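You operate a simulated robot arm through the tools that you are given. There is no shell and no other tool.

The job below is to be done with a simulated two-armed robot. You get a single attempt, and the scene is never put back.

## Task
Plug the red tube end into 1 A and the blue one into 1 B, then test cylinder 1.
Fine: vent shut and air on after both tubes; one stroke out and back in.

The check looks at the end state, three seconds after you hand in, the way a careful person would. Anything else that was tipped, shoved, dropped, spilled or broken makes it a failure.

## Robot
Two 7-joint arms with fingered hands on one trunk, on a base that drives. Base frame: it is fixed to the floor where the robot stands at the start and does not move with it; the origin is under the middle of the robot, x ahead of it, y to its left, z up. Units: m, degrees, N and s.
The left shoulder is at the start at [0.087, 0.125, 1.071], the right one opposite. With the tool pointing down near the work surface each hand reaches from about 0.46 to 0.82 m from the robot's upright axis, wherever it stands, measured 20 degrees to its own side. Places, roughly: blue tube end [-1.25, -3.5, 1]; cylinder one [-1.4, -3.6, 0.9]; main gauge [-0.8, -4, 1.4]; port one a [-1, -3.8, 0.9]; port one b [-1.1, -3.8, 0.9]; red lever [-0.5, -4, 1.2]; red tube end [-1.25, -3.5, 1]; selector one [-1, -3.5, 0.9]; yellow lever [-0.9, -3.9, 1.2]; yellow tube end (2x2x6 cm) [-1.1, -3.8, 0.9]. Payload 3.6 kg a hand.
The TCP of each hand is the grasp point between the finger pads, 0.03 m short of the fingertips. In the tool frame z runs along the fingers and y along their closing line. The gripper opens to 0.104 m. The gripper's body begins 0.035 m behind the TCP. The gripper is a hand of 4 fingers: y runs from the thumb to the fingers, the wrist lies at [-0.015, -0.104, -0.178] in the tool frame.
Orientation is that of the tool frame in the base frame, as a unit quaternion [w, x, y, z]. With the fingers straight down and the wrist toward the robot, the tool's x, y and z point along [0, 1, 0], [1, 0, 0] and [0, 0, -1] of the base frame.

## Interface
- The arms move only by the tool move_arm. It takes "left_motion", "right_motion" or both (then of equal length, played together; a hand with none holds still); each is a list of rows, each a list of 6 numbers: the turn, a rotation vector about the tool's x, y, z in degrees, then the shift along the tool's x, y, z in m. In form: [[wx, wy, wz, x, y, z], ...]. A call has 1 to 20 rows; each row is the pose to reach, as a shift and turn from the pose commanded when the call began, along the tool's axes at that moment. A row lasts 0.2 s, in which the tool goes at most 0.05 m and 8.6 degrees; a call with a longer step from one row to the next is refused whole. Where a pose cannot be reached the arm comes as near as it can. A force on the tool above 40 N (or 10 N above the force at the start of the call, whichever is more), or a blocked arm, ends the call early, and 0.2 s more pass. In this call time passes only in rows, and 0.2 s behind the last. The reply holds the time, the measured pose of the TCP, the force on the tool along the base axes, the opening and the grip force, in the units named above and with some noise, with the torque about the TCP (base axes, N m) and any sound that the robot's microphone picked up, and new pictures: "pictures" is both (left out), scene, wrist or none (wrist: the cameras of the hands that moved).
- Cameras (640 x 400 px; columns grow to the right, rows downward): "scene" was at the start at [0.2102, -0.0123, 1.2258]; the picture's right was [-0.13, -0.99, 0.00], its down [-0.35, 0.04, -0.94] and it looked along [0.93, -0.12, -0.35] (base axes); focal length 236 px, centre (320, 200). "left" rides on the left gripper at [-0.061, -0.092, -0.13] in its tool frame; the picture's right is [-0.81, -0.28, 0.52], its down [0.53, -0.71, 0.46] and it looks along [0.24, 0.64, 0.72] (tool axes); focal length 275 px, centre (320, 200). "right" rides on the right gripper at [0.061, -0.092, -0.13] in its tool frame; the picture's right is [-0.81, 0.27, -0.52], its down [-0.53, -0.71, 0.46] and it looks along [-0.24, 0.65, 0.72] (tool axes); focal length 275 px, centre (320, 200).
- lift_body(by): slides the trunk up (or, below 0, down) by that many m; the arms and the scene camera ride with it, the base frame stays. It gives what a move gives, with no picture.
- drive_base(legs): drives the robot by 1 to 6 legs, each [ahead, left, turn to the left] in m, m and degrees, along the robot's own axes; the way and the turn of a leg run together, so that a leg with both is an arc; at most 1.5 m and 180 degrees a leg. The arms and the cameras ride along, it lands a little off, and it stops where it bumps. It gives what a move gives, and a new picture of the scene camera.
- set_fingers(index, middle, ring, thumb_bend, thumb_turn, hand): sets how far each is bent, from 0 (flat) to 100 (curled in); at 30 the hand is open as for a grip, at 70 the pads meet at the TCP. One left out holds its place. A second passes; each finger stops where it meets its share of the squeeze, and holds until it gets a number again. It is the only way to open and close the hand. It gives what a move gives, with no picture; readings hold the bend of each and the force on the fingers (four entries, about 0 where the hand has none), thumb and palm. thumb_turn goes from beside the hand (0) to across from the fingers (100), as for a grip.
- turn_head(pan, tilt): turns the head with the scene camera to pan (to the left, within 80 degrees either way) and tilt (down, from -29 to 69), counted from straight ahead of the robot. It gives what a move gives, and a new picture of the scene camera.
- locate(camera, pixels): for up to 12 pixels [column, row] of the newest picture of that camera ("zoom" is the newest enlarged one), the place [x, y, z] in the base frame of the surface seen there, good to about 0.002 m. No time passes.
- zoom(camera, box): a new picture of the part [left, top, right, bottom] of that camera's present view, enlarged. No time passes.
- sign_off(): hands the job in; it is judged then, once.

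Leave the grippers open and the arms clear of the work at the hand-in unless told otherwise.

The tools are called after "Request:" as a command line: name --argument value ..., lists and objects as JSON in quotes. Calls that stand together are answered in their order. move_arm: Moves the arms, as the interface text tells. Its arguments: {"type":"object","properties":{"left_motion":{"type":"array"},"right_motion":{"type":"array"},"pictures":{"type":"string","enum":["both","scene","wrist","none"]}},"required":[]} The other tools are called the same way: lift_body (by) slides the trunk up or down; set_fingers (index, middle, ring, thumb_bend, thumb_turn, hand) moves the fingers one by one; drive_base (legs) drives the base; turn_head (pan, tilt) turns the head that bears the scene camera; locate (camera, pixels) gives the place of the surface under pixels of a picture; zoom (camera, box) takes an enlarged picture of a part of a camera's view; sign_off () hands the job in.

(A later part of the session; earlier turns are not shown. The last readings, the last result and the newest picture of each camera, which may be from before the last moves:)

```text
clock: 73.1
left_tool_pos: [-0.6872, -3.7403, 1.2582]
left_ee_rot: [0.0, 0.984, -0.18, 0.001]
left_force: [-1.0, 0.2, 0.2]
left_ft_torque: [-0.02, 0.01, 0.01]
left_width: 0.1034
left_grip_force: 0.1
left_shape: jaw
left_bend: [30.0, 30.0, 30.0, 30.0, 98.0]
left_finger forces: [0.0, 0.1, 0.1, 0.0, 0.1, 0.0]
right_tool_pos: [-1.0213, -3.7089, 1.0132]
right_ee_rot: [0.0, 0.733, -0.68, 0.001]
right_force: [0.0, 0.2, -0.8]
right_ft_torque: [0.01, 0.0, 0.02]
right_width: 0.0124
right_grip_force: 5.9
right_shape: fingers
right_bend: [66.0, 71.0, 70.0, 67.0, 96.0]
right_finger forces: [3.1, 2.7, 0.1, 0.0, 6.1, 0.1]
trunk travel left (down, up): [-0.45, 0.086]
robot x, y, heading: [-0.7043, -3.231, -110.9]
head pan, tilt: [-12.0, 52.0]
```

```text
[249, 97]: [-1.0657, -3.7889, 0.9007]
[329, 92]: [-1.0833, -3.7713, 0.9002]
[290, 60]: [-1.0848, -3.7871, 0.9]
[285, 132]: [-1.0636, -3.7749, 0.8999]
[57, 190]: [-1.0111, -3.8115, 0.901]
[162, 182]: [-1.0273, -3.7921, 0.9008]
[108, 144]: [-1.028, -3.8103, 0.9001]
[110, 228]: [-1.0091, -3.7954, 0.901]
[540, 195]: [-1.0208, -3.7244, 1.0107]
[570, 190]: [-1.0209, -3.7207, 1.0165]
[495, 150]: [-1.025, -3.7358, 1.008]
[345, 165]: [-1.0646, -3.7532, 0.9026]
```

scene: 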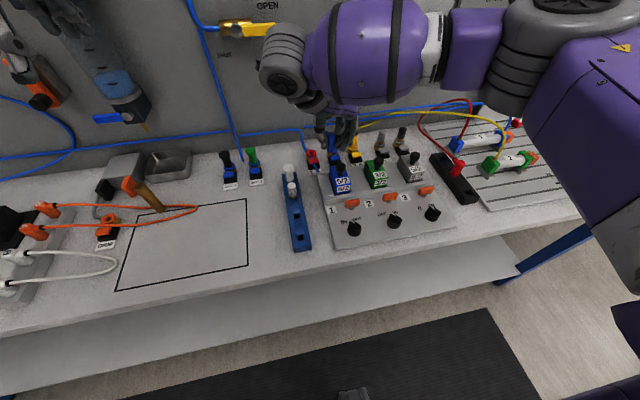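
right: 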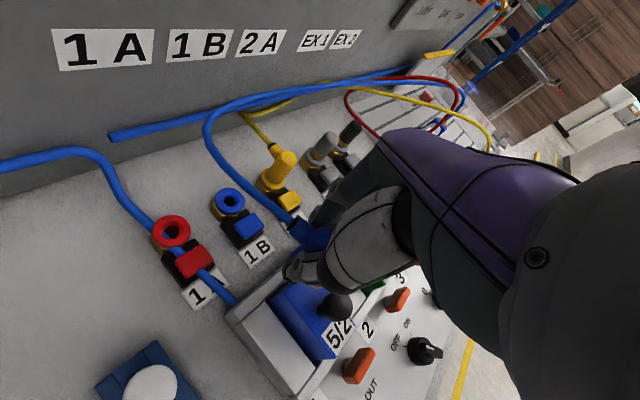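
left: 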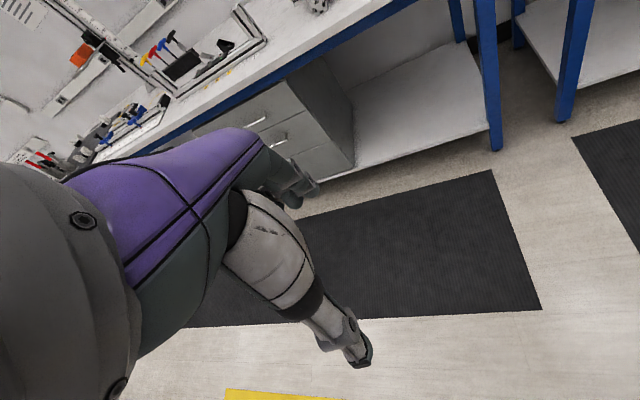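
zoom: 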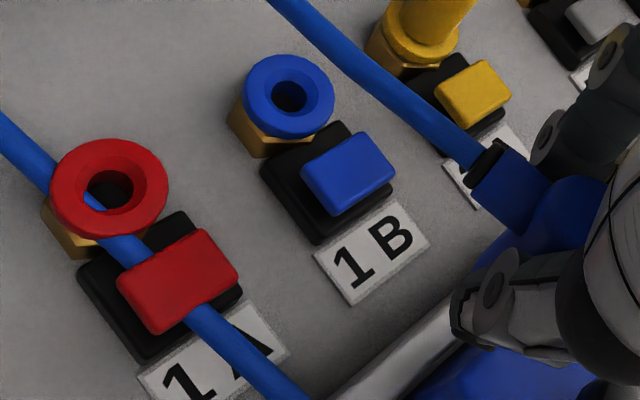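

Averaged over both views, 1B is at (-1.0749,-3.7799). I'll move to hover right over it at z≈1.013, staying below the peg, and watch the forces.

Request:
move_arm --right_motion '[[0, 0, 0, 0.022, 0.02, 0], [0, 0, 0, 0.044, 0.04, 0], [0, 0, 0, 0.0651, 0.06, 0]]'

```text
clock: 73.9
left_tool_pos: [-0.6868, -3.7404, 1.2595]
left_ee_rot: [0.0, 0.984, -0.18, 0.0]
left_force: [-0.1, 0.7, 0.2]
left_ft_torque: [-0.03, 0.04, -0.01]
left_width: 0.1036
left_grip_force: 0.0
left_shape: jaw
left_bend: [30.0, 30.0, 30.0, 30.0, 98.0]
left_finger forces: [0.0, 0.1, 0.0, 0.1, 0.0, 0.0]
right_tool_pos: [-1.0776, -3.7789, 1.0133]
right_ee_rot: [0.0, 0.733, -0.68, 0.0]
right_force: [-0.5, -0.6, -1.1]
right_ft_torque: [-0.01, 0.0, -0.01]
right_width: 0.0124
right_grip_force: 6.6
right_shape: fingers
right_bend: [66.0, 71.0, 70.0, 67.0, 96.0]
right_finger forces: [3.1, 2.8, 0.0, 0.0, 6.1, 0.0]
trunk travel left (down, up): [-0.45, 0.086]
robot x, y, heading: [-0.7009, -3.2292, -110.8]
head pan, tilt: [-12.0, 52.0]
```

scene: 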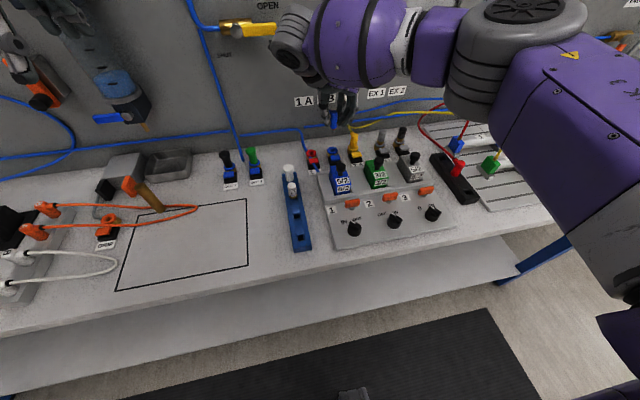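
right: 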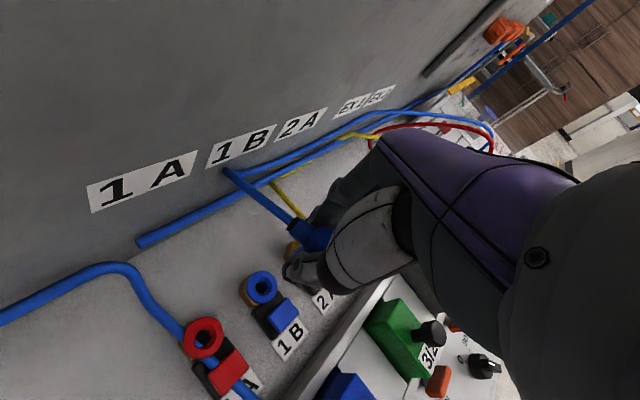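

I'm hovering with no contact. I'll zoom the scene camera on the plug and port to check the lateral alignment.

Request:
zoom --camera "scene" --box '[290, 90, 380, 180]'

```text
4.44 times, centred on (335, 135) of scene
```

zoom: 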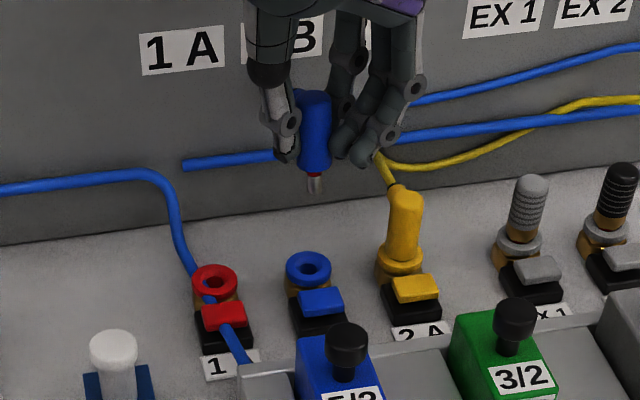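

Request:
locate --camera "zoom" --pixels '[[315, 186], [315, 178], [313, 160], [313, 140], [304, 140], [322, 140], [308, 262], [287, 268], [330, 266], [308, 252], [307, 286], [405, 196]]'

```text
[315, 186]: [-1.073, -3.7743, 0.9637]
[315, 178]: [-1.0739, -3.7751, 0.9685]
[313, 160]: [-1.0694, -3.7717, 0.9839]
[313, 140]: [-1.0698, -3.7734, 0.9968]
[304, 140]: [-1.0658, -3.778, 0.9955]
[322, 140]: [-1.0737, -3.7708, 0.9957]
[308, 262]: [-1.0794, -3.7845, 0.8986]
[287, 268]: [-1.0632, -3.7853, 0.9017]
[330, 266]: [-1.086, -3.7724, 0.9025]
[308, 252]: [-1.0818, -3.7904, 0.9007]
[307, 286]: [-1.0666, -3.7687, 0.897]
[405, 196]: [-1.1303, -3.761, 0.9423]
```

The plug's axis is at about (-1.0762,-3.779) and the port centre at about (-1.0747,-3.7797), so it needs a 1.5 mm shift to the left. I'll apply that and lower to z≈0.966, with the nipple tip just above the rim.

Request:
move_arm --right_motion '[[0, 0, 0, 0.0008, -0.0014, 0.015], [0, 0, 0, 0.0008, -0.0014, 0.03], [0, 0, 0, 0.0008, -0.0014, 0.047]]'

Request:
zoom --camera "scene" --box '[290, 100, 380, 190]'

```text
clock: 74.7
left_tool_pos: [-0.6876, -3.7406, 1.2596]
left_ee_rot: [0.0, 0.984, -0.181, 0.0]
left_force: [0.8, -0.3, -0.5]
left_ft_torque: [0.01, 0.03, -0.01]
left_width: 0.1037
left_grip_force: 0.1
left_shape: jaw
left_bend: [30.0, 30.0, 30.0, 30.0, 98.0]
left_finger forces: [0.0, 0.1, 0.0, 0.1, 0.0, 0.0]
right_tool_pos: [-1.0746, -3.7797, 0.9658]
right_ee_rot: [0.0, 0.733, -0.681, -0.001]
right_force: [-0.1, 0.6, -0.3]
right_ft_torque: [0.03, 0.03, 0.0]
right_width: 0.0124
right_grip_force: 5.9
right_shape: fingers
right_bend: [66.0, 71.0, 70.0, 67.0, 96.0]
right_finger forces: [3.1, 2.8, 0.0, 0.0, 6.0, 0.1]
trunk travel left (down, up): [-0.45, 0.086]
robot x, y, heading: [-0.6998, -3.2341, -110.7]
head pan, tilt: [-12.0, 52.0]
```

scene: 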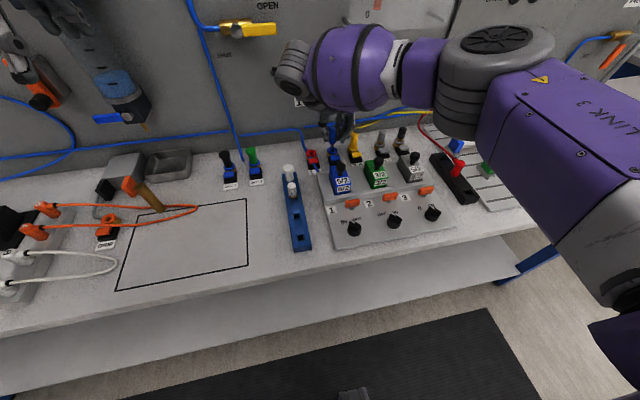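
right: 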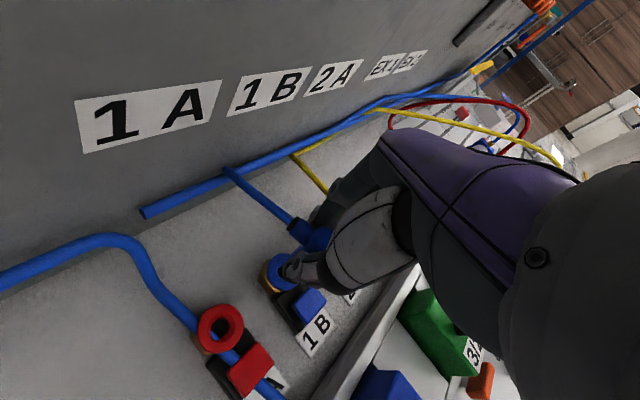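

```text
4.44 times, centred on (335, 145) of scene
```

zoom: 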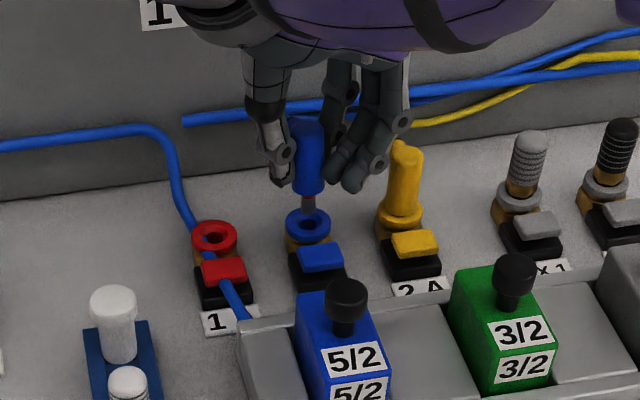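

The nipple is centred over the hole. I'll push straight down in small steps to TCP z≈0.941, watching the force and listening for a click.

Request:
move_arm --right_motion '[[0, 0, 0, 0, 0, 0.006], [0, 0, 0, 0, 0, 0.012], [0, 0, 0, 0, 0, 0.017], [0, 0, 0, 0, 0, 0.021], [0, 0, 0, 0, 0, 0.025]]'

Request:
zoom --camera "scene" --box '[290, 100, 380, 190]'

```text
clock: 75.9
left_tool_pos: [-0.6883, -3.7398, 1.2586]
left_ee_rot: [0.001, 0.984, -0.181, 0.0]
left_force: [-0.4, 1.0, -0.2]
left_ft_torque: [0.0, 0.01, 0.02]
left_width: 0.1033
left_grip_force: 0.0
left_shape: jaw
left_bend: [30.0, 30.0, 30.0, 30.0, 98.0]
left_finger forces: [0.1, 0.0, 0.0, 0.0, 0.1, 0.0]
right_tool_pos: [-1.0743, -3.7786, 0.9408]
right_ee_rot: [0.0, 0.733, -0.681, 0.001]
right_force: [-0.6, -0.3, 3.0]
right_ft_torque: [0.0, 0.06, 0.03]
right_width: 0.0124
right_grip_force: 6.7
right_shape: fingers
right_bend: [66.0, 71.0, 70.0, 67.0, 96.0]
right_finger forces: [4.2, 3.6, 0.1, 0.1, 6.0, 0.0]
trunk travel left (down, up): [-0.45, 0.086]
robot x, y, heading: [-0.6992, -3.2309, -110.4]
head pan, tilt: [-12.0, 52.0]
```

scene: 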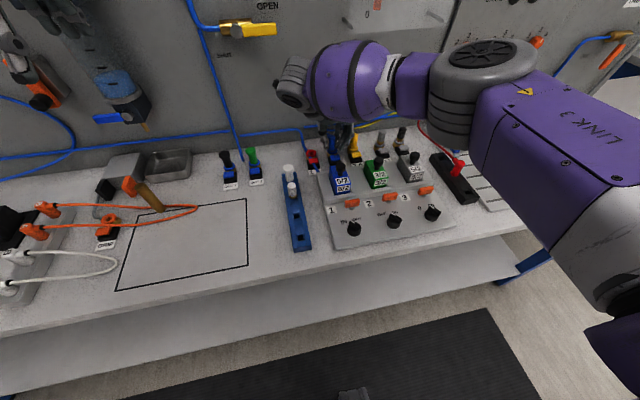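
right: 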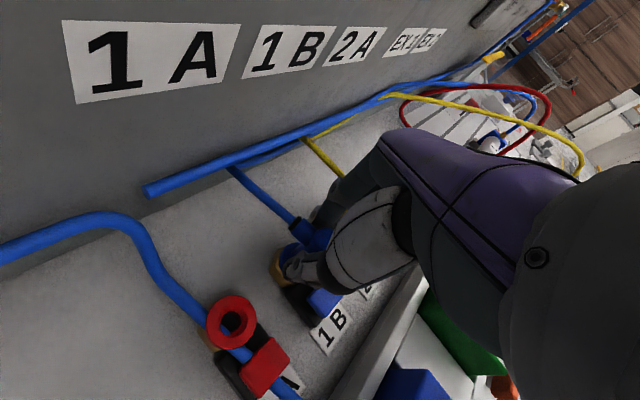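

```text
4.44 times, centred on (335, 145) of scene
```

zoom: 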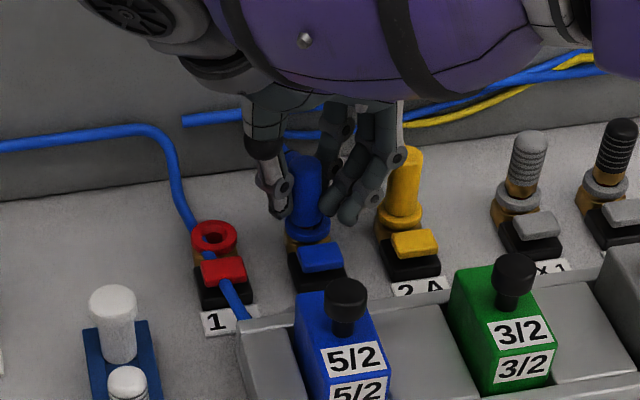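

The plug is nearly home and the push force is only 3 N, with no click yet. I'll press a few millimetres further.

Request:
move_arm --right_motion '[[0, 0, 0, 0, 0, 0.002], [0, 0, 0, 0, 0, 0.004], [0, 0, 0, 0, 0, 0.006]]' --pictures "none"

Request:
zoom --camera "scene" --box '[290, 100, 380, 190]'

```text
clock: 76.7
left_tool_pos: [-0.6882, -3.7384, 1.2608]
left_ee_rot: [0.001, 0.984, -0.181, 0.0]
left_force: [0.1, -0.5, -1.2]
left_ft_torque: [0.0, 0.01, -0.02]
left_width: 0.1038
left_grip_force: 0.0
left_shape: jaw
left_bend: [30.0, 30.0, 30.0, 30.0, 98.0]
left_finger forces: [0.0, 0.0, 0.0, 0.0, 0.0, 0.0]
right_tool_pos: [-1.0744, -3.7788, 0.9365]
right_ee_rot: [0.0, 0.732, -0.681, 0.0]
right_force: [-2.0, 0.7, 11.7]
right_ft_torque: [0.04, 0.07, 0.04]
right_width: 0.012
right_grip_force: 10.1
right_shape: fingers
right_bend: [66.0, 72.0, 70.0, 68.0, 96.0]
right_finger forces: [5.1, 7.4, 0.0, 0.0, 6.8, 0.0]
trunk travel left (down, up): [-0.45, 0.086]
robot x, y, heading: [-0.7001, -3.2307, -110.8]
head pan, tilt: [-12.0, 52.0]
```

```text
4.44 times, centred on (335, 145) of scene
```

zoom: 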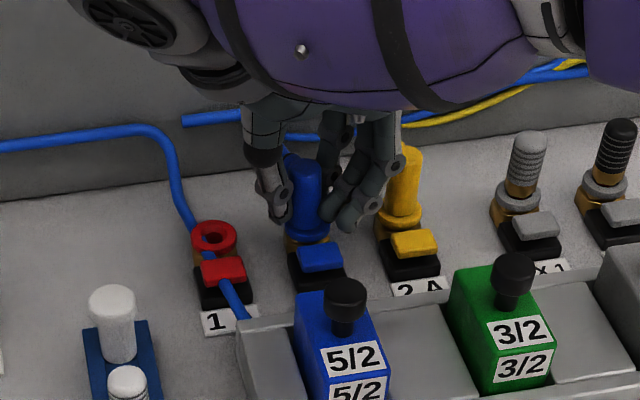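

Force is now 11.7 N at z=0.9365 and there is still no click. I'll press a little further.

Request:
move_arm --right_motion '[[0, 0, 0, 0, 0, 0.002], [0, 0, 0, 0, 0, 0.004], [0, 0, 0, 0, 0, 0.006]]' --pictures "none"

Request:
zoom --camera "scene" --box '[300, 110, 370, 180]'

```text
clock: 77.5
left_tool_pos: [-0.6869, -3.7371, 1.2609]
left_ee_rot: [0.002, 0.984, -0.181, -0.001]
left_force: [0.6, -0.4, -0.4]
left_ft_torque: [-0.02, 0.02, -0.03]
left_width: 0.1035
left_grip_force: 0.0
left_shape: jaw
left_bend: [30.0, 30.0, 30.0, 30.0, 98.0]
left_finger forces: [0.0, 0.0, 0.0, 0.0, 0.0, 0.0]
right_tool_pos: [-1.0743, -3.7793, 0.9341]
right_ee_rot: [0.004, 0.732, -0.681, 0.001]
right_force: [-4.4, 1.9, 28.1]
right_ft_torque: [-0.13, 0.31, -0.02]
right_width: 0.0115
right_grip_force: 18.2
right_shape: fingers
right_bend: [65.0, 72.0, 70.0, 68.0, 96.0]
right_finger forces: [20.8, 7.9, 0.1, 0.0, 7.7, 0.0]
trunk travel left (down, up): [-0.45, 0.086]
robot x, y, heading: [-0.6999, -3.2297, -110.9]
head pan, tilt: [-12.0, 52.0]
```

```text
5.71 times, centred on (335, 145) of scene
```

zoom: 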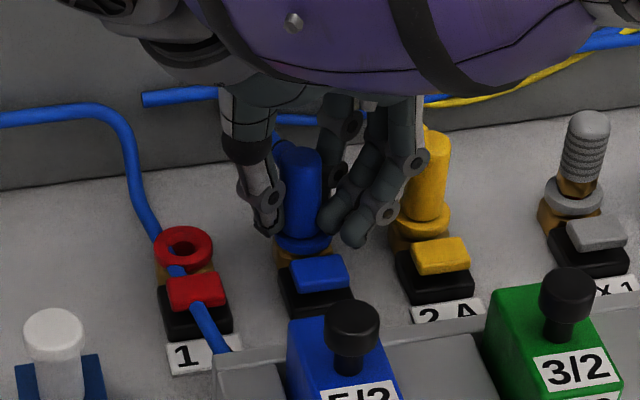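

The force has risen to 28 N, so the plug is bottoming out or a fingertip is on the collar. I'll compare the blue plug's top height with the seated yellow one.

Request:
locate --camera "zoom" --pixels '[[303, 158], [315, 160], [300, 200], [303, 232], [437, 135], [428, 145], [425, 200], [420, 225], [290, 245], [325, 245]]'

```text
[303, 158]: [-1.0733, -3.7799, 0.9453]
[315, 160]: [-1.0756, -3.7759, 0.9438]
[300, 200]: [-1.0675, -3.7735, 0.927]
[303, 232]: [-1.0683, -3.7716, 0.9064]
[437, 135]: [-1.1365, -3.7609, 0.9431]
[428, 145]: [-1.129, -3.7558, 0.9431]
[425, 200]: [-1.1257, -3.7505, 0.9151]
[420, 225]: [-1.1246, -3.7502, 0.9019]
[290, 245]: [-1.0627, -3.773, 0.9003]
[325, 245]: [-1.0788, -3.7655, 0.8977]
```

The tops match within measurement noise (0.9445 against 0.943), so the plug is in or within a millimetre or two of it. The rise in force comes from the index fingertip pressing on the collar. I'll ease off the press by 6 mm and then open the fingers slightly.

Request:
move_arm --right_motion '[[0, 0, 0, 0, 0, -0.003], [0, 0, 0, 0, 0, -0.006]]' --pictures "none"

Request:
set_fingers --hand "right" --index 59 --middle 59 --ring 59 --thumb_bend 58

Request:
zoom --camera "scene" --box '[300, 110, 370, 180]'

```text
clock: 78.1
left_tool_pos: [-0.6883, -3.7394, 1.2589]
left_ee_rot: [0.001, 0.984, -0.181, 0.0]
left_force: [-0.4, -0.2, 0.9]
left_ft_torque: [-0.03, 0.01, 0.0]
left_width: 0.1038
left_grip_force: 0.1
left_shape: jaw
left_bend: [30.0, 30.0, 30.0, 30.0, 98.0]
left_finger forces: [0.0, 0.0, 0.1, 0.1, 0.0, 0.0]
right_tool_pos: [-1.0731, -3.7782, 0.9349]
right_ee_rot: [-0.001, 0.733, -0.68, 0.0]
right_force: [-4.3, 0.0, 10.5]
right_ft_torque: [-0.11, 0.17, 0.02]
right_width: 0.0117
right_grip_force: 10.3
right_shape: fingers
right_bend: [65.0, 71.0, 70.0, 68.0, 96.0]
right_finger forces: [8.2, 6.4, 0.1, 0.1, 6.0, 0.0]
trunk travel left (down, up): [-0.45, 0.086]
robot x, y, heading: [-0.6976, -3.2289, -110.4]
head pan, tilt: [-12.0, 52.0]
```

```text
clock: 79.1
left_tool_pos: [-0.6882, -3.7399, 1.2582]
left_ee_rot: [0.0, 0.984, -0.18, -0.001]
left_force: [0.1, -0.8, 0.0]
left_ft_torque: [-0.03, 0.0, 0.02]
left_width: 0.1036
left_grip_force: 0.0
left_shape: jaw
left_bend: [30.0, 30.0, 30.0, 30.0, 98.0]
left_finger forces: [0.0, 0.0, 0.0, 0.0, 0.0, 0.0]
right_tool_pos: [-1.0746, -3.7779, 0.934]
right_ee_rot: [-0.001, 0.733, -0.68, 0.0]
right_force: [0.5, -0.2, -0.6]
right_ft_torque: [-0.03, 0.0, 0.04]
right_width: 0.0309
right_grip_force: 0.3
right_shape: fingers
right_bend: [59.0, 59.0, 59.0, 57.0, 97.0]
right_finger forces: [0.1, 0.7, 0.0, 0.1, 0.0, 0.1]
trunk travel left (down, up): [-0.45, 0.086]
robot x, y, heading: [-0.6955, -3.234, -110.9]
head pan, tilt: [-12.0, 52.0]
```

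```text
5.71 times, centred on (335, 145) of scene
```

zoom: 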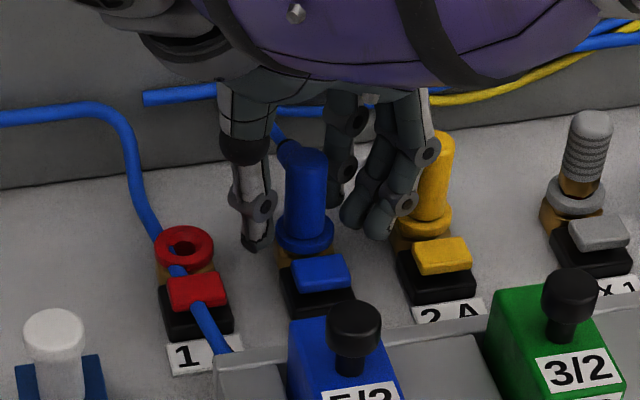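

The blue plug stands free in the port, just like the yellow one. I'll open the thumb a bit more to its free left side, then rise slowly 3 cm and check that the plug stays.

Request:
set_fingers --hand "right" --index 57 --middle 57 --ring 57 --thumb_bend 52

Request:
move_arm --right_motion '[[0, 0, 0, 0, 0, -0.008], [0, 0, 0, 0, 0, -0.018], [0, 0, 0, 0, 0, -0.03]]' --pictures "wrist"

Request:
zoom --camera "scene" --box '[300, 110, 370, 180]'

```text
clock: 80.1
left_tool_pos: [-0.6872, -3.7404, 1.2588]
left_ee_rot: [0.0, 0.984, -0.179, 0.0]
left_force: [-0.1, -0.8, 0.4]
left_ft_torque: [0.03, 0.0, 0.01]
left_width: 0.1036
left_grip_force: 0.1
left_shape: jaw
left_bend: [30.0, 30.0, 30.0, 30.0, 98.0]
left_finger forces: [0.0, 0.0, 0.0, 0.0, 0.0, 0.0]
right_tool_pos: [-1.0747, -3.7788, 0.9359]
right_ee_rot: [-0.001, 0.733, -0.68, 0.0]
right_force: [0.2, -0.1, 0.0]
right_ft_torque: [-0.01, -0.01, 0.05]
right_width: 0.0409
right_grip_force: 0.1
right_shape: fingers
right_bend: [56.0, 56.0, 56.0, 52.0, 97.0]
right_finger forces: [0.0, 0.4, 0.0, 0.0, 0.1, 0.0]
trunk travel left (down, up): [-0.45, 0.086]
robot x, y, heading: [-0.6986, -3.232, -110.9]
head pan, tilt: [-12.0, 52.0]
```

```text
clock: 80.9
left_tool_pos: [-0.6883, -3.7404, 1.2579]
left_ee_rot: [0.001, 0.984, -0.18, 0.0]
left_force: [0.7, -0.4, -0.9]
left_ft_torque: [0.02, 0.02, 0.04]
left_width: 0.1038
left_grip_force: 0.0
left_shape: jaw
left_bend: [30.0, 30.0, 30.0, 30.0, 98.0]
left_finger forces: [0.1, 0.0, 0.0, 0.0, 0.0, 0.0]
right_tool_pos: [-1.0746, -3.7781, 0.966]
right_ee_rot: [-0.002, 0.733, -0.681, 0.0]
right_force: [-0.2, 0.0, 0.3]
right_ft_torque: [0.01, 0.0, 0.02]
right_width: 0.0411
right_grip_force: 0.1
right_shape: fingers
right_bend: [56.0, 56.0, 56.0, 52.0, 97.0]
right_finger forces: [0.0, 0.0, 0.0, 0.0, 0.0, 0.0]
trunk travel left (down, up): [-0.45, 0.086]
robot x, y, heading: [-0.6969, -3.2334, -111.0]
head pan, tilt: [-12.0, 52.0]
```

right: 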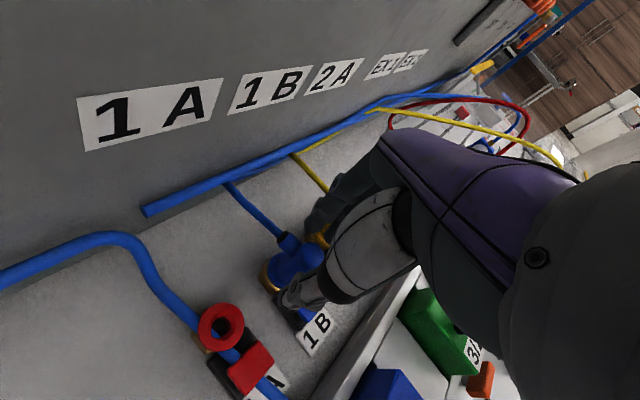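

```text
5.71 times, centred on (335, 145) of scene
```

zoom: 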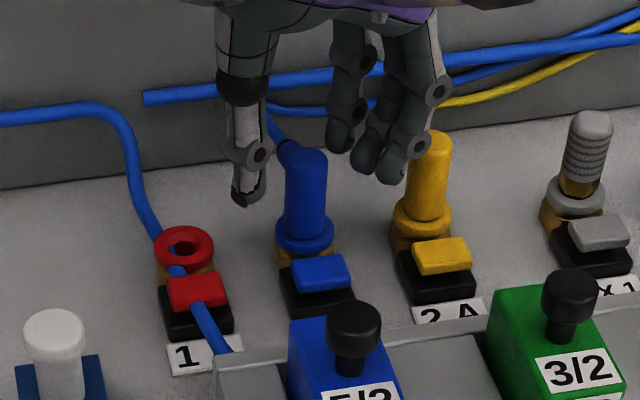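

Request:
locate --camera "zoom" --pixels '[[308, 158], [315, 156], [300, 156], [310, 164], [438, 138], [432, 142], [443, 140], [436, 146], [303, 225], [425, 212], [305, 245], [422, 235]]'

```text
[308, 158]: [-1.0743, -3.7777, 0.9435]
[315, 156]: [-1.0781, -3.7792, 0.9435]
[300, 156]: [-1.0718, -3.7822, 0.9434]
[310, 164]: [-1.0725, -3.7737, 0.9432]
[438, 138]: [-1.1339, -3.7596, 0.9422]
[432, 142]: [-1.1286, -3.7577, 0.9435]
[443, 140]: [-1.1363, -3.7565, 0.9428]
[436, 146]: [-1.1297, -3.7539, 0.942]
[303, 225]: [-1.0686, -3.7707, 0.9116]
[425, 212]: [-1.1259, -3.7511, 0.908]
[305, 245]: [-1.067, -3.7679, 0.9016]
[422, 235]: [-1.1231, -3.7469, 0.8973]
```

The blue plug's top is at 0.9434 and the yellow's at 0.9426, so it is seated. Now I'll rise to 1.013 (below the peg), back off, and carry the hand over to above the red plug at z≈1.096. On the way I'll turn back to the 90° orientation.

Request:
move_arm --right_motion '[[0, 0, 0, 0, 0, -0.025], [0, 0, 0, 0, 0, -0.047], [0, 0, 0, -0.0363, -0.0168, -0.047], [0, 0, 0, -0.0726, -0.0337, -0.06], [0, 0, 3.6, -0.1034, -0.0149, -0.08], [0, 0, 7.2, -0.1363, 0.0084, -0.1], [0, 0, 10.8, -0.1668, 0.0383, -0.12], [0, 0, 14.4, -0.195, 0.0748, -0.13], [0, 0, 18, -0.2231, 0.1113, -0.13], [0, 0, 21.6, -0.2421, 0.152, -0.13], [0, 0, 25, -0.2595, 0.1891, -0.13]]'

```text
clock: 83.3
left_tool_pos: [-0.6877, -3.7392, 1.2589]
left_ee_rot: [0.0, 0.983, -0.181, 0.0]
left_force: [-0.2, -0.4, -0.2]
left_ft_torque: [-0.01, 0.0, 0.01]
left_width: 0.1035
left_grip_force: 0.0
left_shape: jaw
left_bend: [30.0, 30.0, 30.0, 30.0, 98.0]
left_finger forces: [0.0, 0.1, 0.0, 0.0, 0.0, 0.0]
right_tool_pos: [-1.2825, -3.5318, 1.0965]
right_ee_rot: [0.0, -0.568, 0.823, -0.001]
right_force: [0.2, -0.5, 0.0]
right_ft_torque: [-0.02, 0.01, -0.04]
right_width: 0.0411
right_grip_force: 0.1
right_shape: fingers
right_bend: [56.0, 56.0, 56.0, 52.0, 97.0]
right_finger forces: [0.0, 0.0, 0.1, 0.0, 0.0, 0.0]
trunk travel left (down, up): [-0.45, 0.086]
robot x, y, heading: [-0.701, -3.2289, -110.9]
head pan, tilt: [-12.0, 52.0]
```

scene: 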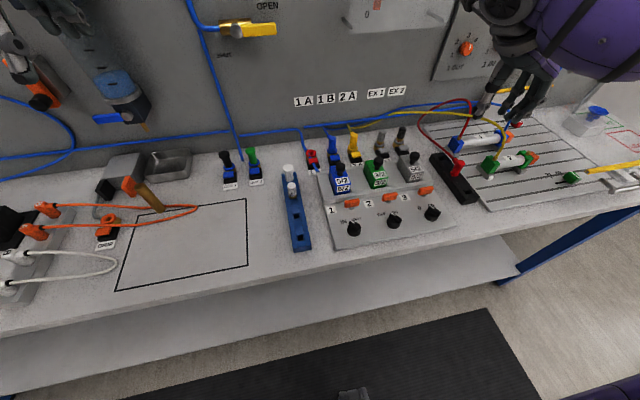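
right: 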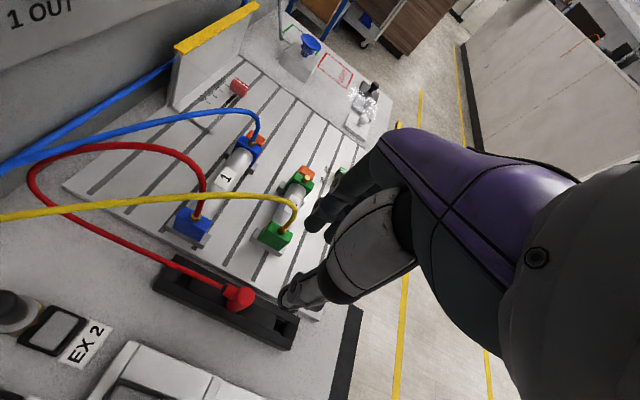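

I'm above the red plug. I'll re-measure it from the wrist and scene cameras to centre the grip.

Request:
zoom --camera "right" --box '[190, 250, 310, 340]'

Request:
zoom --camera "scene" --box '[420, 120, 500, 210]'

```text
4.44 times, centred on (250, 295) of right
```

zoom: 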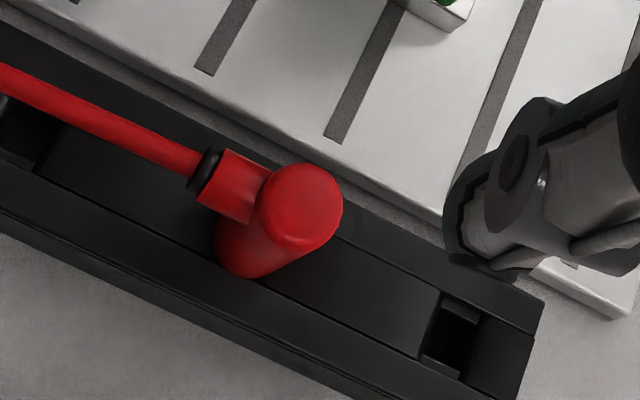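

```text
4.44 times, centred on (460, 165) of scene
```

zoom: 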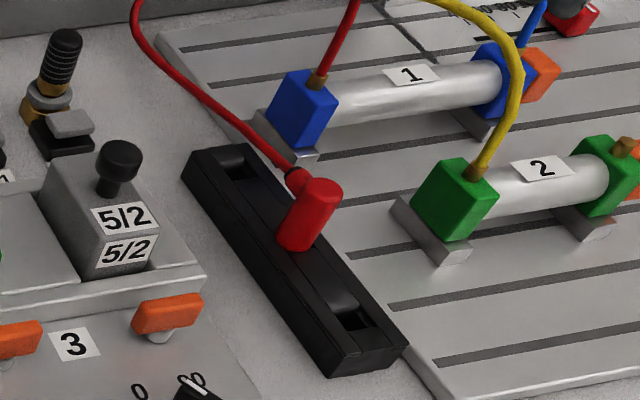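

Request:
locate --camera "right" --pixels '[[245.5, 296], [238, 296], [254, 295], [246, 288], [246, 304], [241, 291], [250, 301]]'

Request:
locate --camera "zoom" --pixels '[[318, 192], [302, 190], [336, 196], [318, 182], [318, 206], [310, 230], [305, 245], [450, 240], [465, 200], [425, 165]]'

```text
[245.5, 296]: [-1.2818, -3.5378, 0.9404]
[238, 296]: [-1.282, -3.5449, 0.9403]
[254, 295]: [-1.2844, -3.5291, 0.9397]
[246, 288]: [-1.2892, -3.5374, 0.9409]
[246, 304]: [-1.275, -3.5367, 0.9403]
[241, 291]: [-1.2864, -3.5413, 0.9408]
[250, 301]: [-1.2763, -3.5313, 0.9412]
```

```text
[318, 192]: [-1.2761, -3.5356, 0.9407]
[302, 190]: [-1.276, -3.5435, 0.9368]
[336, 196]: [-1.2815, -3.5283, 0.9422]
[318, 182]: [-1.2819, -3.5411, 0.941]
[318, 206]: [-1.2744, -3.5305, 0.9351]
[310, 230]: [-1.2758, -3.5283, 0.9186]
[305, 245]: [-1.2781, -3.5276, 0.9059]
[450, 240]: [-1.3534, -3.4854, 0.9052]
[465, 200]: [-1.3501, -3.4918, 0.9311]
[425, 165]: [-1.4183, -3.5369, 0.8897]
```

Taking all the views together, the red plug's axis is at about (-1.2828,-3.536). I'll set the fingers to a symmetric ~5 cm opening, shift 3 mm ahead, and lower to TCP z≈0.94.

Request:
set_fingers --hand "right" --index 51 --middle 51 --ring 51 --thumb_bend 51

Request:
move_arm --right_motion '[[0, 0, 0, 0.003, -0.0007, 0.03], [0, 0, 0, 0.003, -0.0007, 0.06], [0, 0, 0, 0.003, -0.0007, 0.09], [0, 0, 0, 0.003, -0.0007, 0.115], [0, 0, 0, 0.003, -0.0007, 0.138], [0, 0, 0, 0.003, -0.0007, 0.1565]]'

Request:
zoom --camera "scene" --box '[420, 120, 500, 210]'

```text
clock: 84.3
left_tool_pos: [-0.6885, -3.74, 1.2601]
left_ee_rot: [0.0, 0.984, -0.18, 0.0]
left_force: [0.5, -0.3, -1.0]
left_ft_torque: [-0.01, 0.0, 0.0]
left_width: 0.1035
left_grip_force: 0.1
left_shape: jaw
left_bend: [30.0, 30.0, 30.0, 30.0, 98.0]
left_finger forces: [0.0, 0.0, 0.1, 0.0, 0.1, 0.1]
right_tool_pos: [-1.2834, -3.533, 1.095]
right_ee_rot: [0.001, -0.569, 0.822, 0.0]
right_force: [-0.5, -0.2, 0.4]
right_ft_torque: [-0.01, -0.04, 0.05]
right_width: 0.0488
right_grip_force: 0.0
right_shape: fingers
right_bend: [51.0, 51.0, 51.0, 51.0, 97.0]
right_finger forces: [0.0, 0.0, 0.0, 0.1, 0.0, 0.0]
trunk travel left (down, up): [-0.45, 0.086]
robot x, y, heading: [-0.6999, -3.2304, -110.8]
head pan, tilt: [-12.0, 52.0]
```

```text
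clock: 85.7
left_tool_pos: [-0.6877, -3.7407, 1.2598]
left_ee_rot: [0.0, 0.984, -0.181, 0.0]
left_force: [0.2, 0.0, 0.5]
left_ft_torque: [-0.02, 0.0, 0.01]
left_width: 0.1037
left_grip_force: 0.1
left_shape: jaw
left_bend: [30.0, 30.0, 30.0, 30.0, 98.0]
left_finger forces: [0.0, 0.1, 0.0, 0.0, 0.1, 0.1]
right_tool_pos: [-1.2823, -3.5363, 0.9397]
right_ee_rot: [0.0, -0.569, 0.823, 0.0]
right_force: [0.6, 0.5, -0.3]
right_ft_torque: [0.02, 0.0, 0.03]
right_width: 0.0489
right_grip_force: 0.0
right_shape: fingers
right_bend: [51.0, 51.0, 51.0, 51.0, 97.0]
right_finger forces: [0.1, 0.0, 0.0, 0.0, 0.0, 0.0]
trunk travel left (down, up): [-0.45, 0.086]
robot x, y, heading: [-0.6963, -3.2308, -110.9]
head pan, tilt: [-12.0, 52.0]
```

scene: 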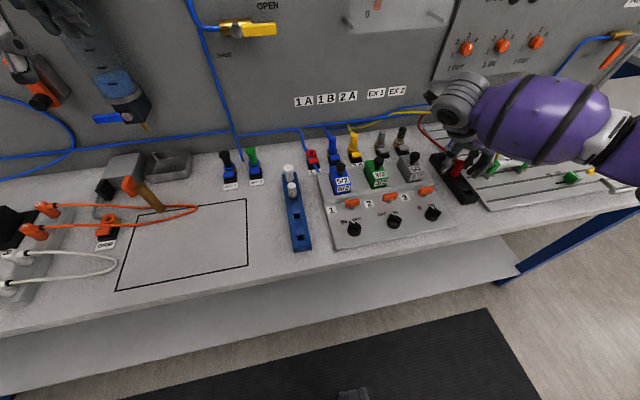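
right: 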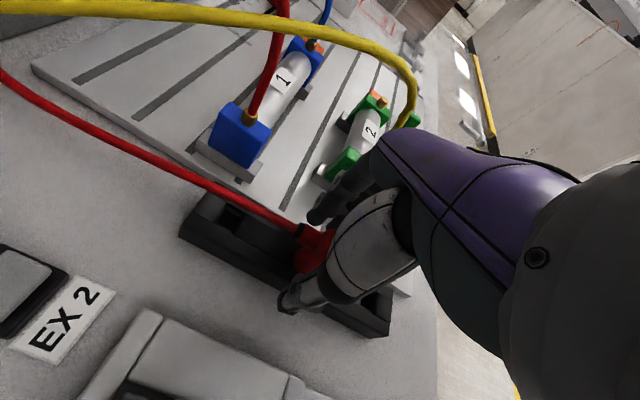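

```text
4.44 times, centred on (460, 165) of scene
```

zoom: 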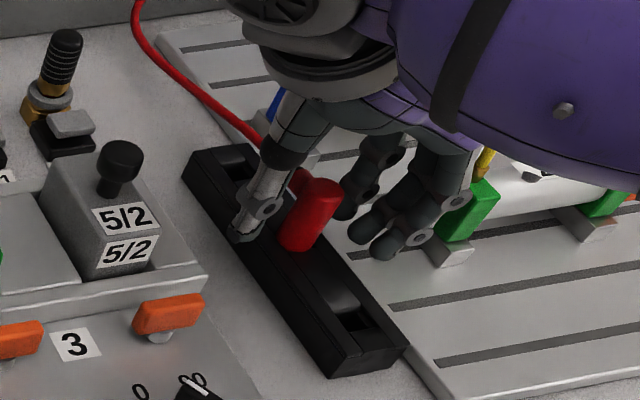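

The red plug is between thumb and fingers with no contact. I'll close the hand on it.

Request:
set_fingers --hand "right" --index 72 --middle 72 --ring 68 --thumb_bend 72

Request:
zoom --camera "scene" --box '[420, 120, 500, 210]'

```text
clock: 86.7
left_tool_pos: [-0.6874, -3.7405, 1.2579]
left_ee_rot: [0.0, 0.983, -0.181, 0.001]
left_force: [-0.3, 0.4, -0.5]
left_ft_torque: [0.01, -0.03, 0.0]
left_width: 0.1036
left_grip_force: 0.2
left_shape: jaw
left_bend: [30.0, 30.0, 30.0, 30.0, 98.0]
left_finger forces: [0.0, 0.1, 0.0, 0.0, 0.0, 0.0]
right_tool_pos: [-1.2833, -3.5367, 0.9386]
right_ee_rot: [0.0, -0.569, 0.823, -0.001]
right_force: [-0.5, 0.6, 0.1]
right_ft_torque: [0.01, 0.04, 0.03]
right_width: 0.0101
right_grip_force: 8.5
right_shape: fingers
right_bend: [71.0, 71.0, 68.0, 66.0, 96.0]
right_finger forces: [4.7, 4.1, 0.0, 0.1, 7.3, 0.0]
trunk travel left (down, up): [-0.45, 0.086]
robot x, y, heading: [-0.6998, -3.2317, -110.5]
head pan, tilt: [-12.0, 52.0]
```

```text
4.44 times, centred on (460, 165) of scene
```

zoom: 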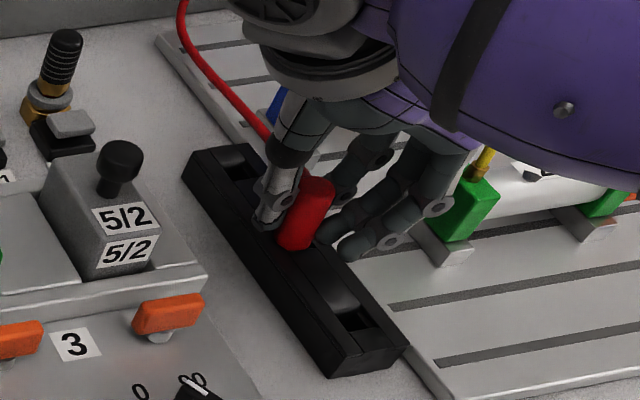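

The grip is even: index 4.7 N, middle 4.1 N, thumb 7.3 N. I'll lift the red plug straight up to z≈1.104.

Request:
move_arm --right_motion '[[0, 0, 0, 0, 0, -0.006], [0, 0, 0, 0, 0, -0.015], [0, 0, 0, 0, 0, -0.03], [0, 0, 0, 0, 0, -0.06], [0, 0, 0, 0, 0, -0.1], [0, 0, 0, 0, 0, -0.135], [0, 0, 0, 0, 0, -0.165]]'

```text
clock: 88.3
left_tool_pos: [-0.6885, -3.7394, 1.2585]
left_ee_rot: [0.0, 0.984, -0.181, 0.0]
left_force: [-0.4, 0.6, -0.9]
left_ft_torque: [-0.03, 0.02, 0.02]
left_width: 0.1038
left_grip_force: 0.1
left_shape: jaw
left_bend: [30.0, 30.0, 30.0, 30.0, 98.0]
left_finger forces: [0.1, 0.0, 0.0, 0.0, 0.0, 0.0]
right_tool_pos: [-1.2833, -3.5359, 1.105]
right_ee_rot: [0.001, -0.568, 0.823, 0.001]
right_force: [-0.2, -0.3, -0.8]
right_ft_torque: [-0.05, -0.02, -0.01]
right_width: 0.0104
right_grip_force: 7.9
right_shape: fingers
right_bend: [71.0, 71.0, 68.0, 66.0, 96.0]
right_finger forces: [4.4, 3.9, 0.1, 0.0, 7.2, 0.0]
trunk travel left (down, up): [-0.45, 0.086]
robot x, y, heading: [-0.6996, -3.2299, -111.0]
head pan, tilt: [-12.0, 52.0]
```

scene: 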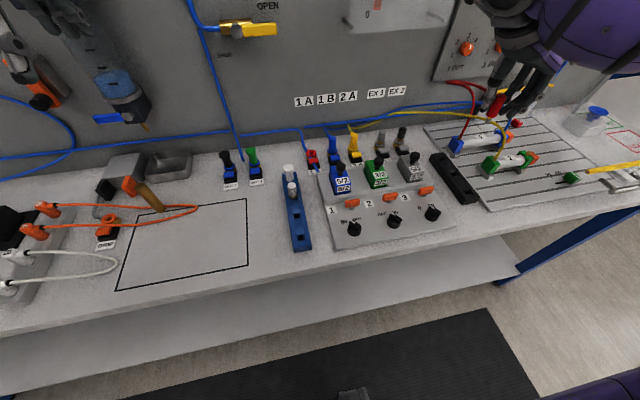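
right: 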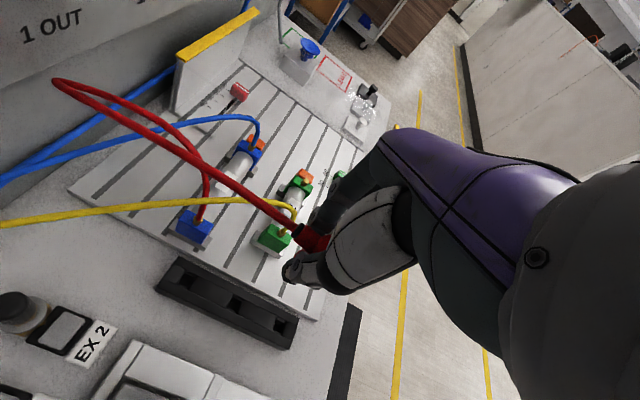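

The red plug is in hand. Now I'll travel left at z≈1.105 to a point 6 cm short of 1A, turning 25° back on the way.

Request:
move_arm --right_motion '[[0, 0, -3.1, 0.0119, -0.0426, 0], [0, 0, -6.2, 0.0237, -0.0851, 0], [0, 0, -9.4, 0.0356, -0.1277, 0], [0, 0, -12.5, 0.0474, -0.1703, 0], [0, 0, -15.6, 0.0593, -0.2128, 0], [0, 0, -18.8, 0.0711, -0.2554, 0], [0, 0, -21.9, 0.083, -0.298, 0], [0, 0, -25, 0.0948, -0.3405, 0]]'

```text
clock: 90.1
left_tool_pos: [-0.6864, -3.7408, 1.2593]
left_ee_rot: [0.0, 0.984, -0.181, -0.001]
left_force: [-0.3, -0.4, 0.0]
left_ft_torque: [0.04, 0.01, -0.01]
left_width: 0.1036
left_grip_force: 0.0
left_shape: jaw
left_bend: [30.0, 30.0, 30.0, 30.0, 98.0]
left_finger forces: [0.1, 0.0, 0.0, 0.0, 0.0, 0.0]
right_tool_pos: [-0.9955, -3.7475, 1.1026]
right_ee_rot: [0.0, 0.733, -0.68, 0.001]
right_force: [0.5, 0.7, -1.1]
right_ft_torque: [-0.01, 0.03, -0.02]
right_width: 0.0102
right_grip_force: 7.7
right_shape: fingers
right_bend: [71.0, 71.0, 68.0, 66.0, 96.0]
right_finger forces: [4.3, 3.9, 0.0, 0.1, 7.4, 0.0]
trunk travel left (down, up): [-0.45, 0.086]
robot x, y, heading: [-0.7016, -3.2326, -110.7]
head pan, tilt: [-12.0, 52.0]
```

scene: 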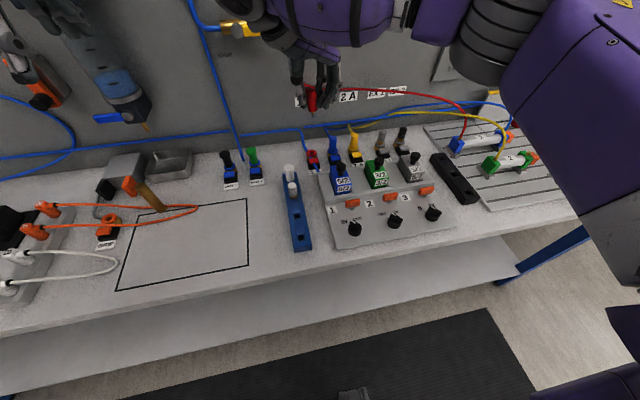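
right: 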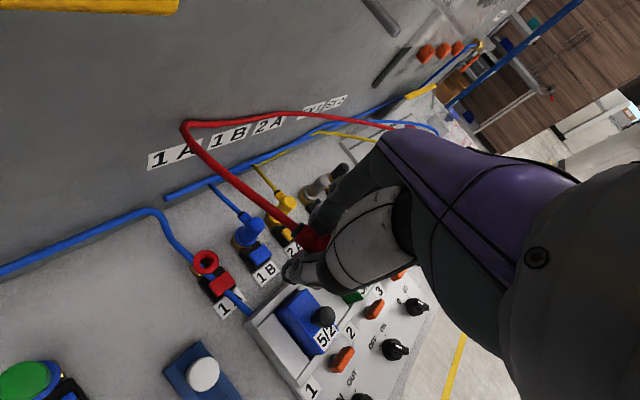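

It's clear of everything, and the yellow vent lever is above left of the wrist camera. I'll lower to z≈0.985 here, before going ahead under the lever's level.

Request:
move_arm --right_motion '[[0, 0, 0, 0, 0, 0.03], [0, 0, 0, 0, 0, 0.06], [0, 0, 0, 0, 0, 0.09], [0, 0, 0, 0, 0, 0.117]]'

Request:
zoom --camera "scene" --box '[270, 90, 370, 190]'

```text
clock: 91.1
left_tool_pos: [-0.688, -3.7406, 1.2591]
left_ee_rot: [0.0, 0.984, -0.18, 0.0]
left_force: [0.1, -0.2, 0.5]
left_ft_torque: [-0.01, 0.03, 0.01]
left_width: 0.1039
left_grip_force: 0.1
left_shape: jaw
left_bend: [30.0, 30.0, 30.0, 30.0, 98.0]
left_finger forces: [0.0, 0.1, 0.0, 0.1, 0.1, 0.0]
right_tool_pos: [-0.9972, -3.7476, 0.9855]
right_ee_rot: [-0.001, 0.733, -0.681, 0.0]
right_force: [0.4, 0.6, -0.9]
right_ft_torque: [0.01, -0.03, -0.01]
right_width: 0.0101
right_grip_force: 7.4
right_shape: fingers
right_bend: [71.0, 71.0, 68.0, 66.0, 96.0]
right_finger forces: [4.3, 3.9, 0.0, 0.0, 7.3, 0.0]
trunk travel left (down, up): [-0.45, 0.086]
robot x, y, heading: [-0.6992, -3.2316, -110.8]
head pan, tilt: [-12.0, 52.0]
```

scene: 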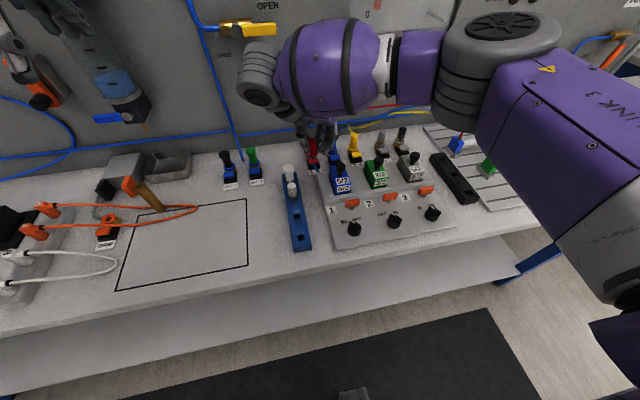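
right: 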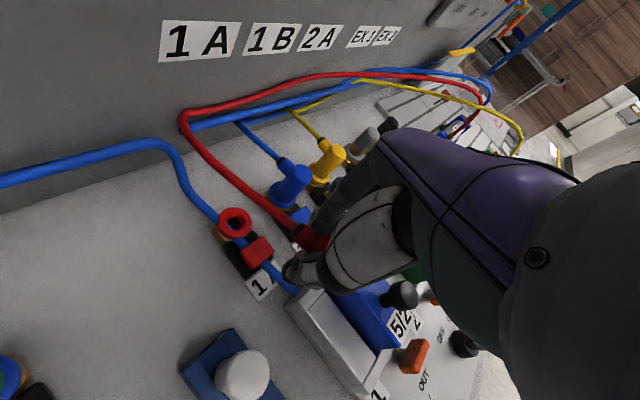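

```text
4.00 times, centred on (320, 140) of scene
```

zoom: 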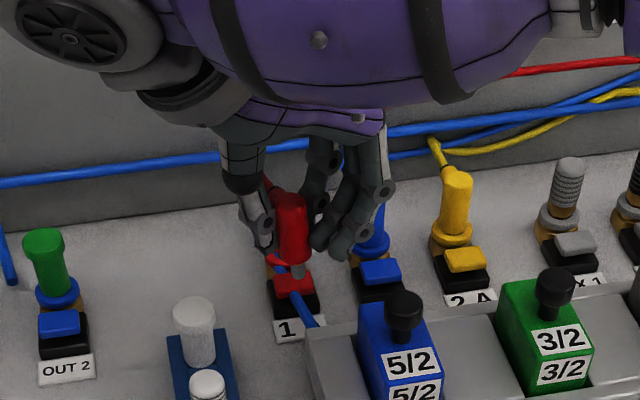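

Before going ahead I'll re-measure port 1A's rim from this close wrist view.

Request:
zoom --camera "right" --box '[190, 180, 290, 280]'

```text
4.00 times, centred on (240, 230) of right
```

zoom: 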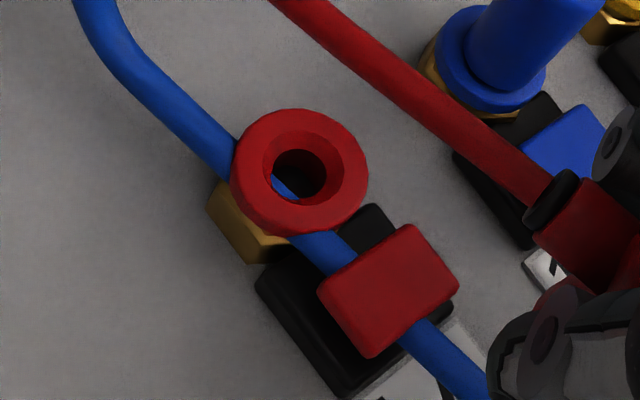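

Request:
locate --camera "zoom" --pixels '[[235, 172], [363, 165], [298, 113], [300, 228], [250, 135], [350, 205], [345, 130], [258, 212]]'

```text
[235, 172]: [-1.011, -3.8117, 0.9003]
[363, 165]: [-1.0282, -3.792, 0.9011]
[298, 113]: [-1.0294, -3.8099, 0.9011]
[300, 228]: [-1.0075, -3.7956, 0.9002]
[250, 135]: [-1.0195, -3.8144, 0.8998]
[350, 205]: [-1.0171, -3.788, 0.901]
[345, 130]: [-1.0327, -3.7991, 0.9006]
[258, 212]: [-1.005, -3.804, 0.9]
```

Port 1A's centre is (-1.0188,-3.8018). I'll go ahead to hover over it at the same height.

Request:
move_arm --right_motion '[[0, 0, 0, 0.027, 0.013, 0], [0, 0, 0, 0.053, 0.0257, 0]]'

Request:
zoom --camera "scene" --box '[275, 100, 355, 180]'

```text
clock: 91.7
left_tool_pos: [-0.6867, -3.7404, 1.2591]
left_ee_rot: [0.0, 0.984, -0.181, 0.0]
left_force: [-0.1, -0.2, 0.3]
left_ft_torque: [0.05, 0.01, 0.0]
left_width: 0.1039
left_grip_force: 0.2
left_shape: jaw
left_bend: [30.0, 30.0, 30.0, 30.0, 98.0]
left_finger forces: [0.0, 0.1, 0.0, 0.0, 0.0, 0.0]
right_tool_pos: [-1.0191, -3.8027, 0.9867]
right_ee_rot: [-0.001, 0.733, -0.68, 0.001]
right_force: [0.2, 0.5, -0.1]
right_ft_torque: [0.03, -0.03, 0.0]
right_width: 0.0101
right_grip_force: 7.8
right_shape: fingers
right_bend: [71.0, 71.0, 68.0, 66.0, 96.0]
right_finger forces: [4.3, 4.0, 0.1, 0.0, 7.2, 0.0]
trunk travel left (down, up): [-0.45, 0.086]
robot x, y, heading: [-0.6994, -3.2314, -110.7]
head pan, tilt: [-12.0, 52.0]
```

scene: 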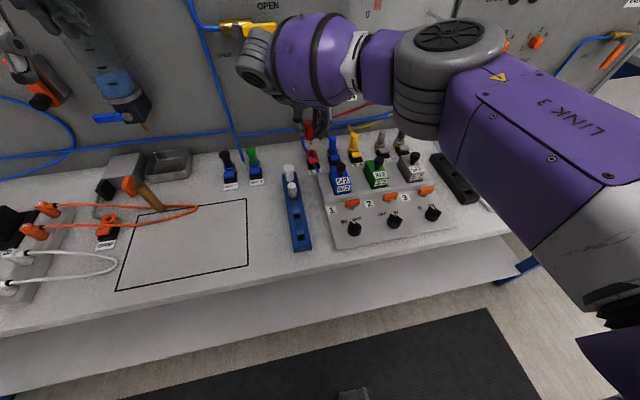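
right: 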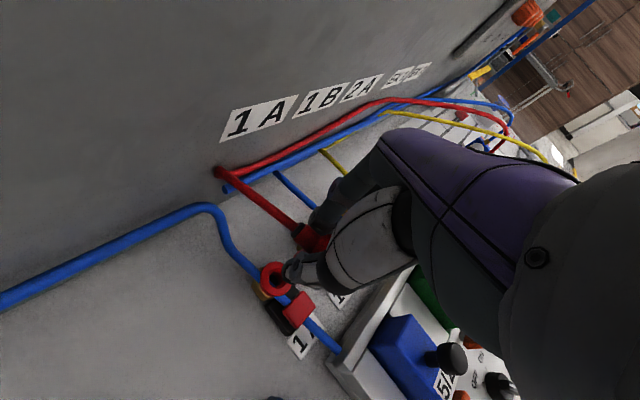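

```text
5.00 times, centred on (315, 140) of scene
```

zoom: 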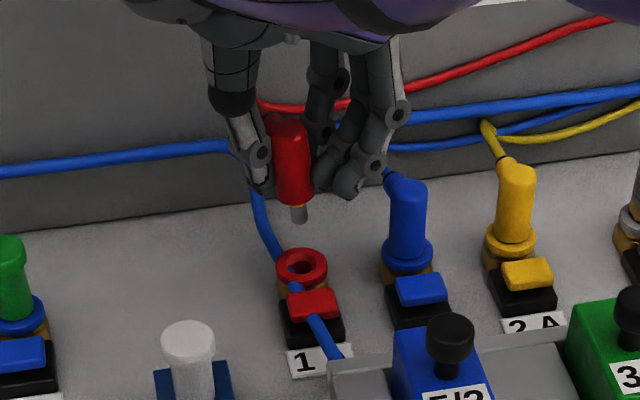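

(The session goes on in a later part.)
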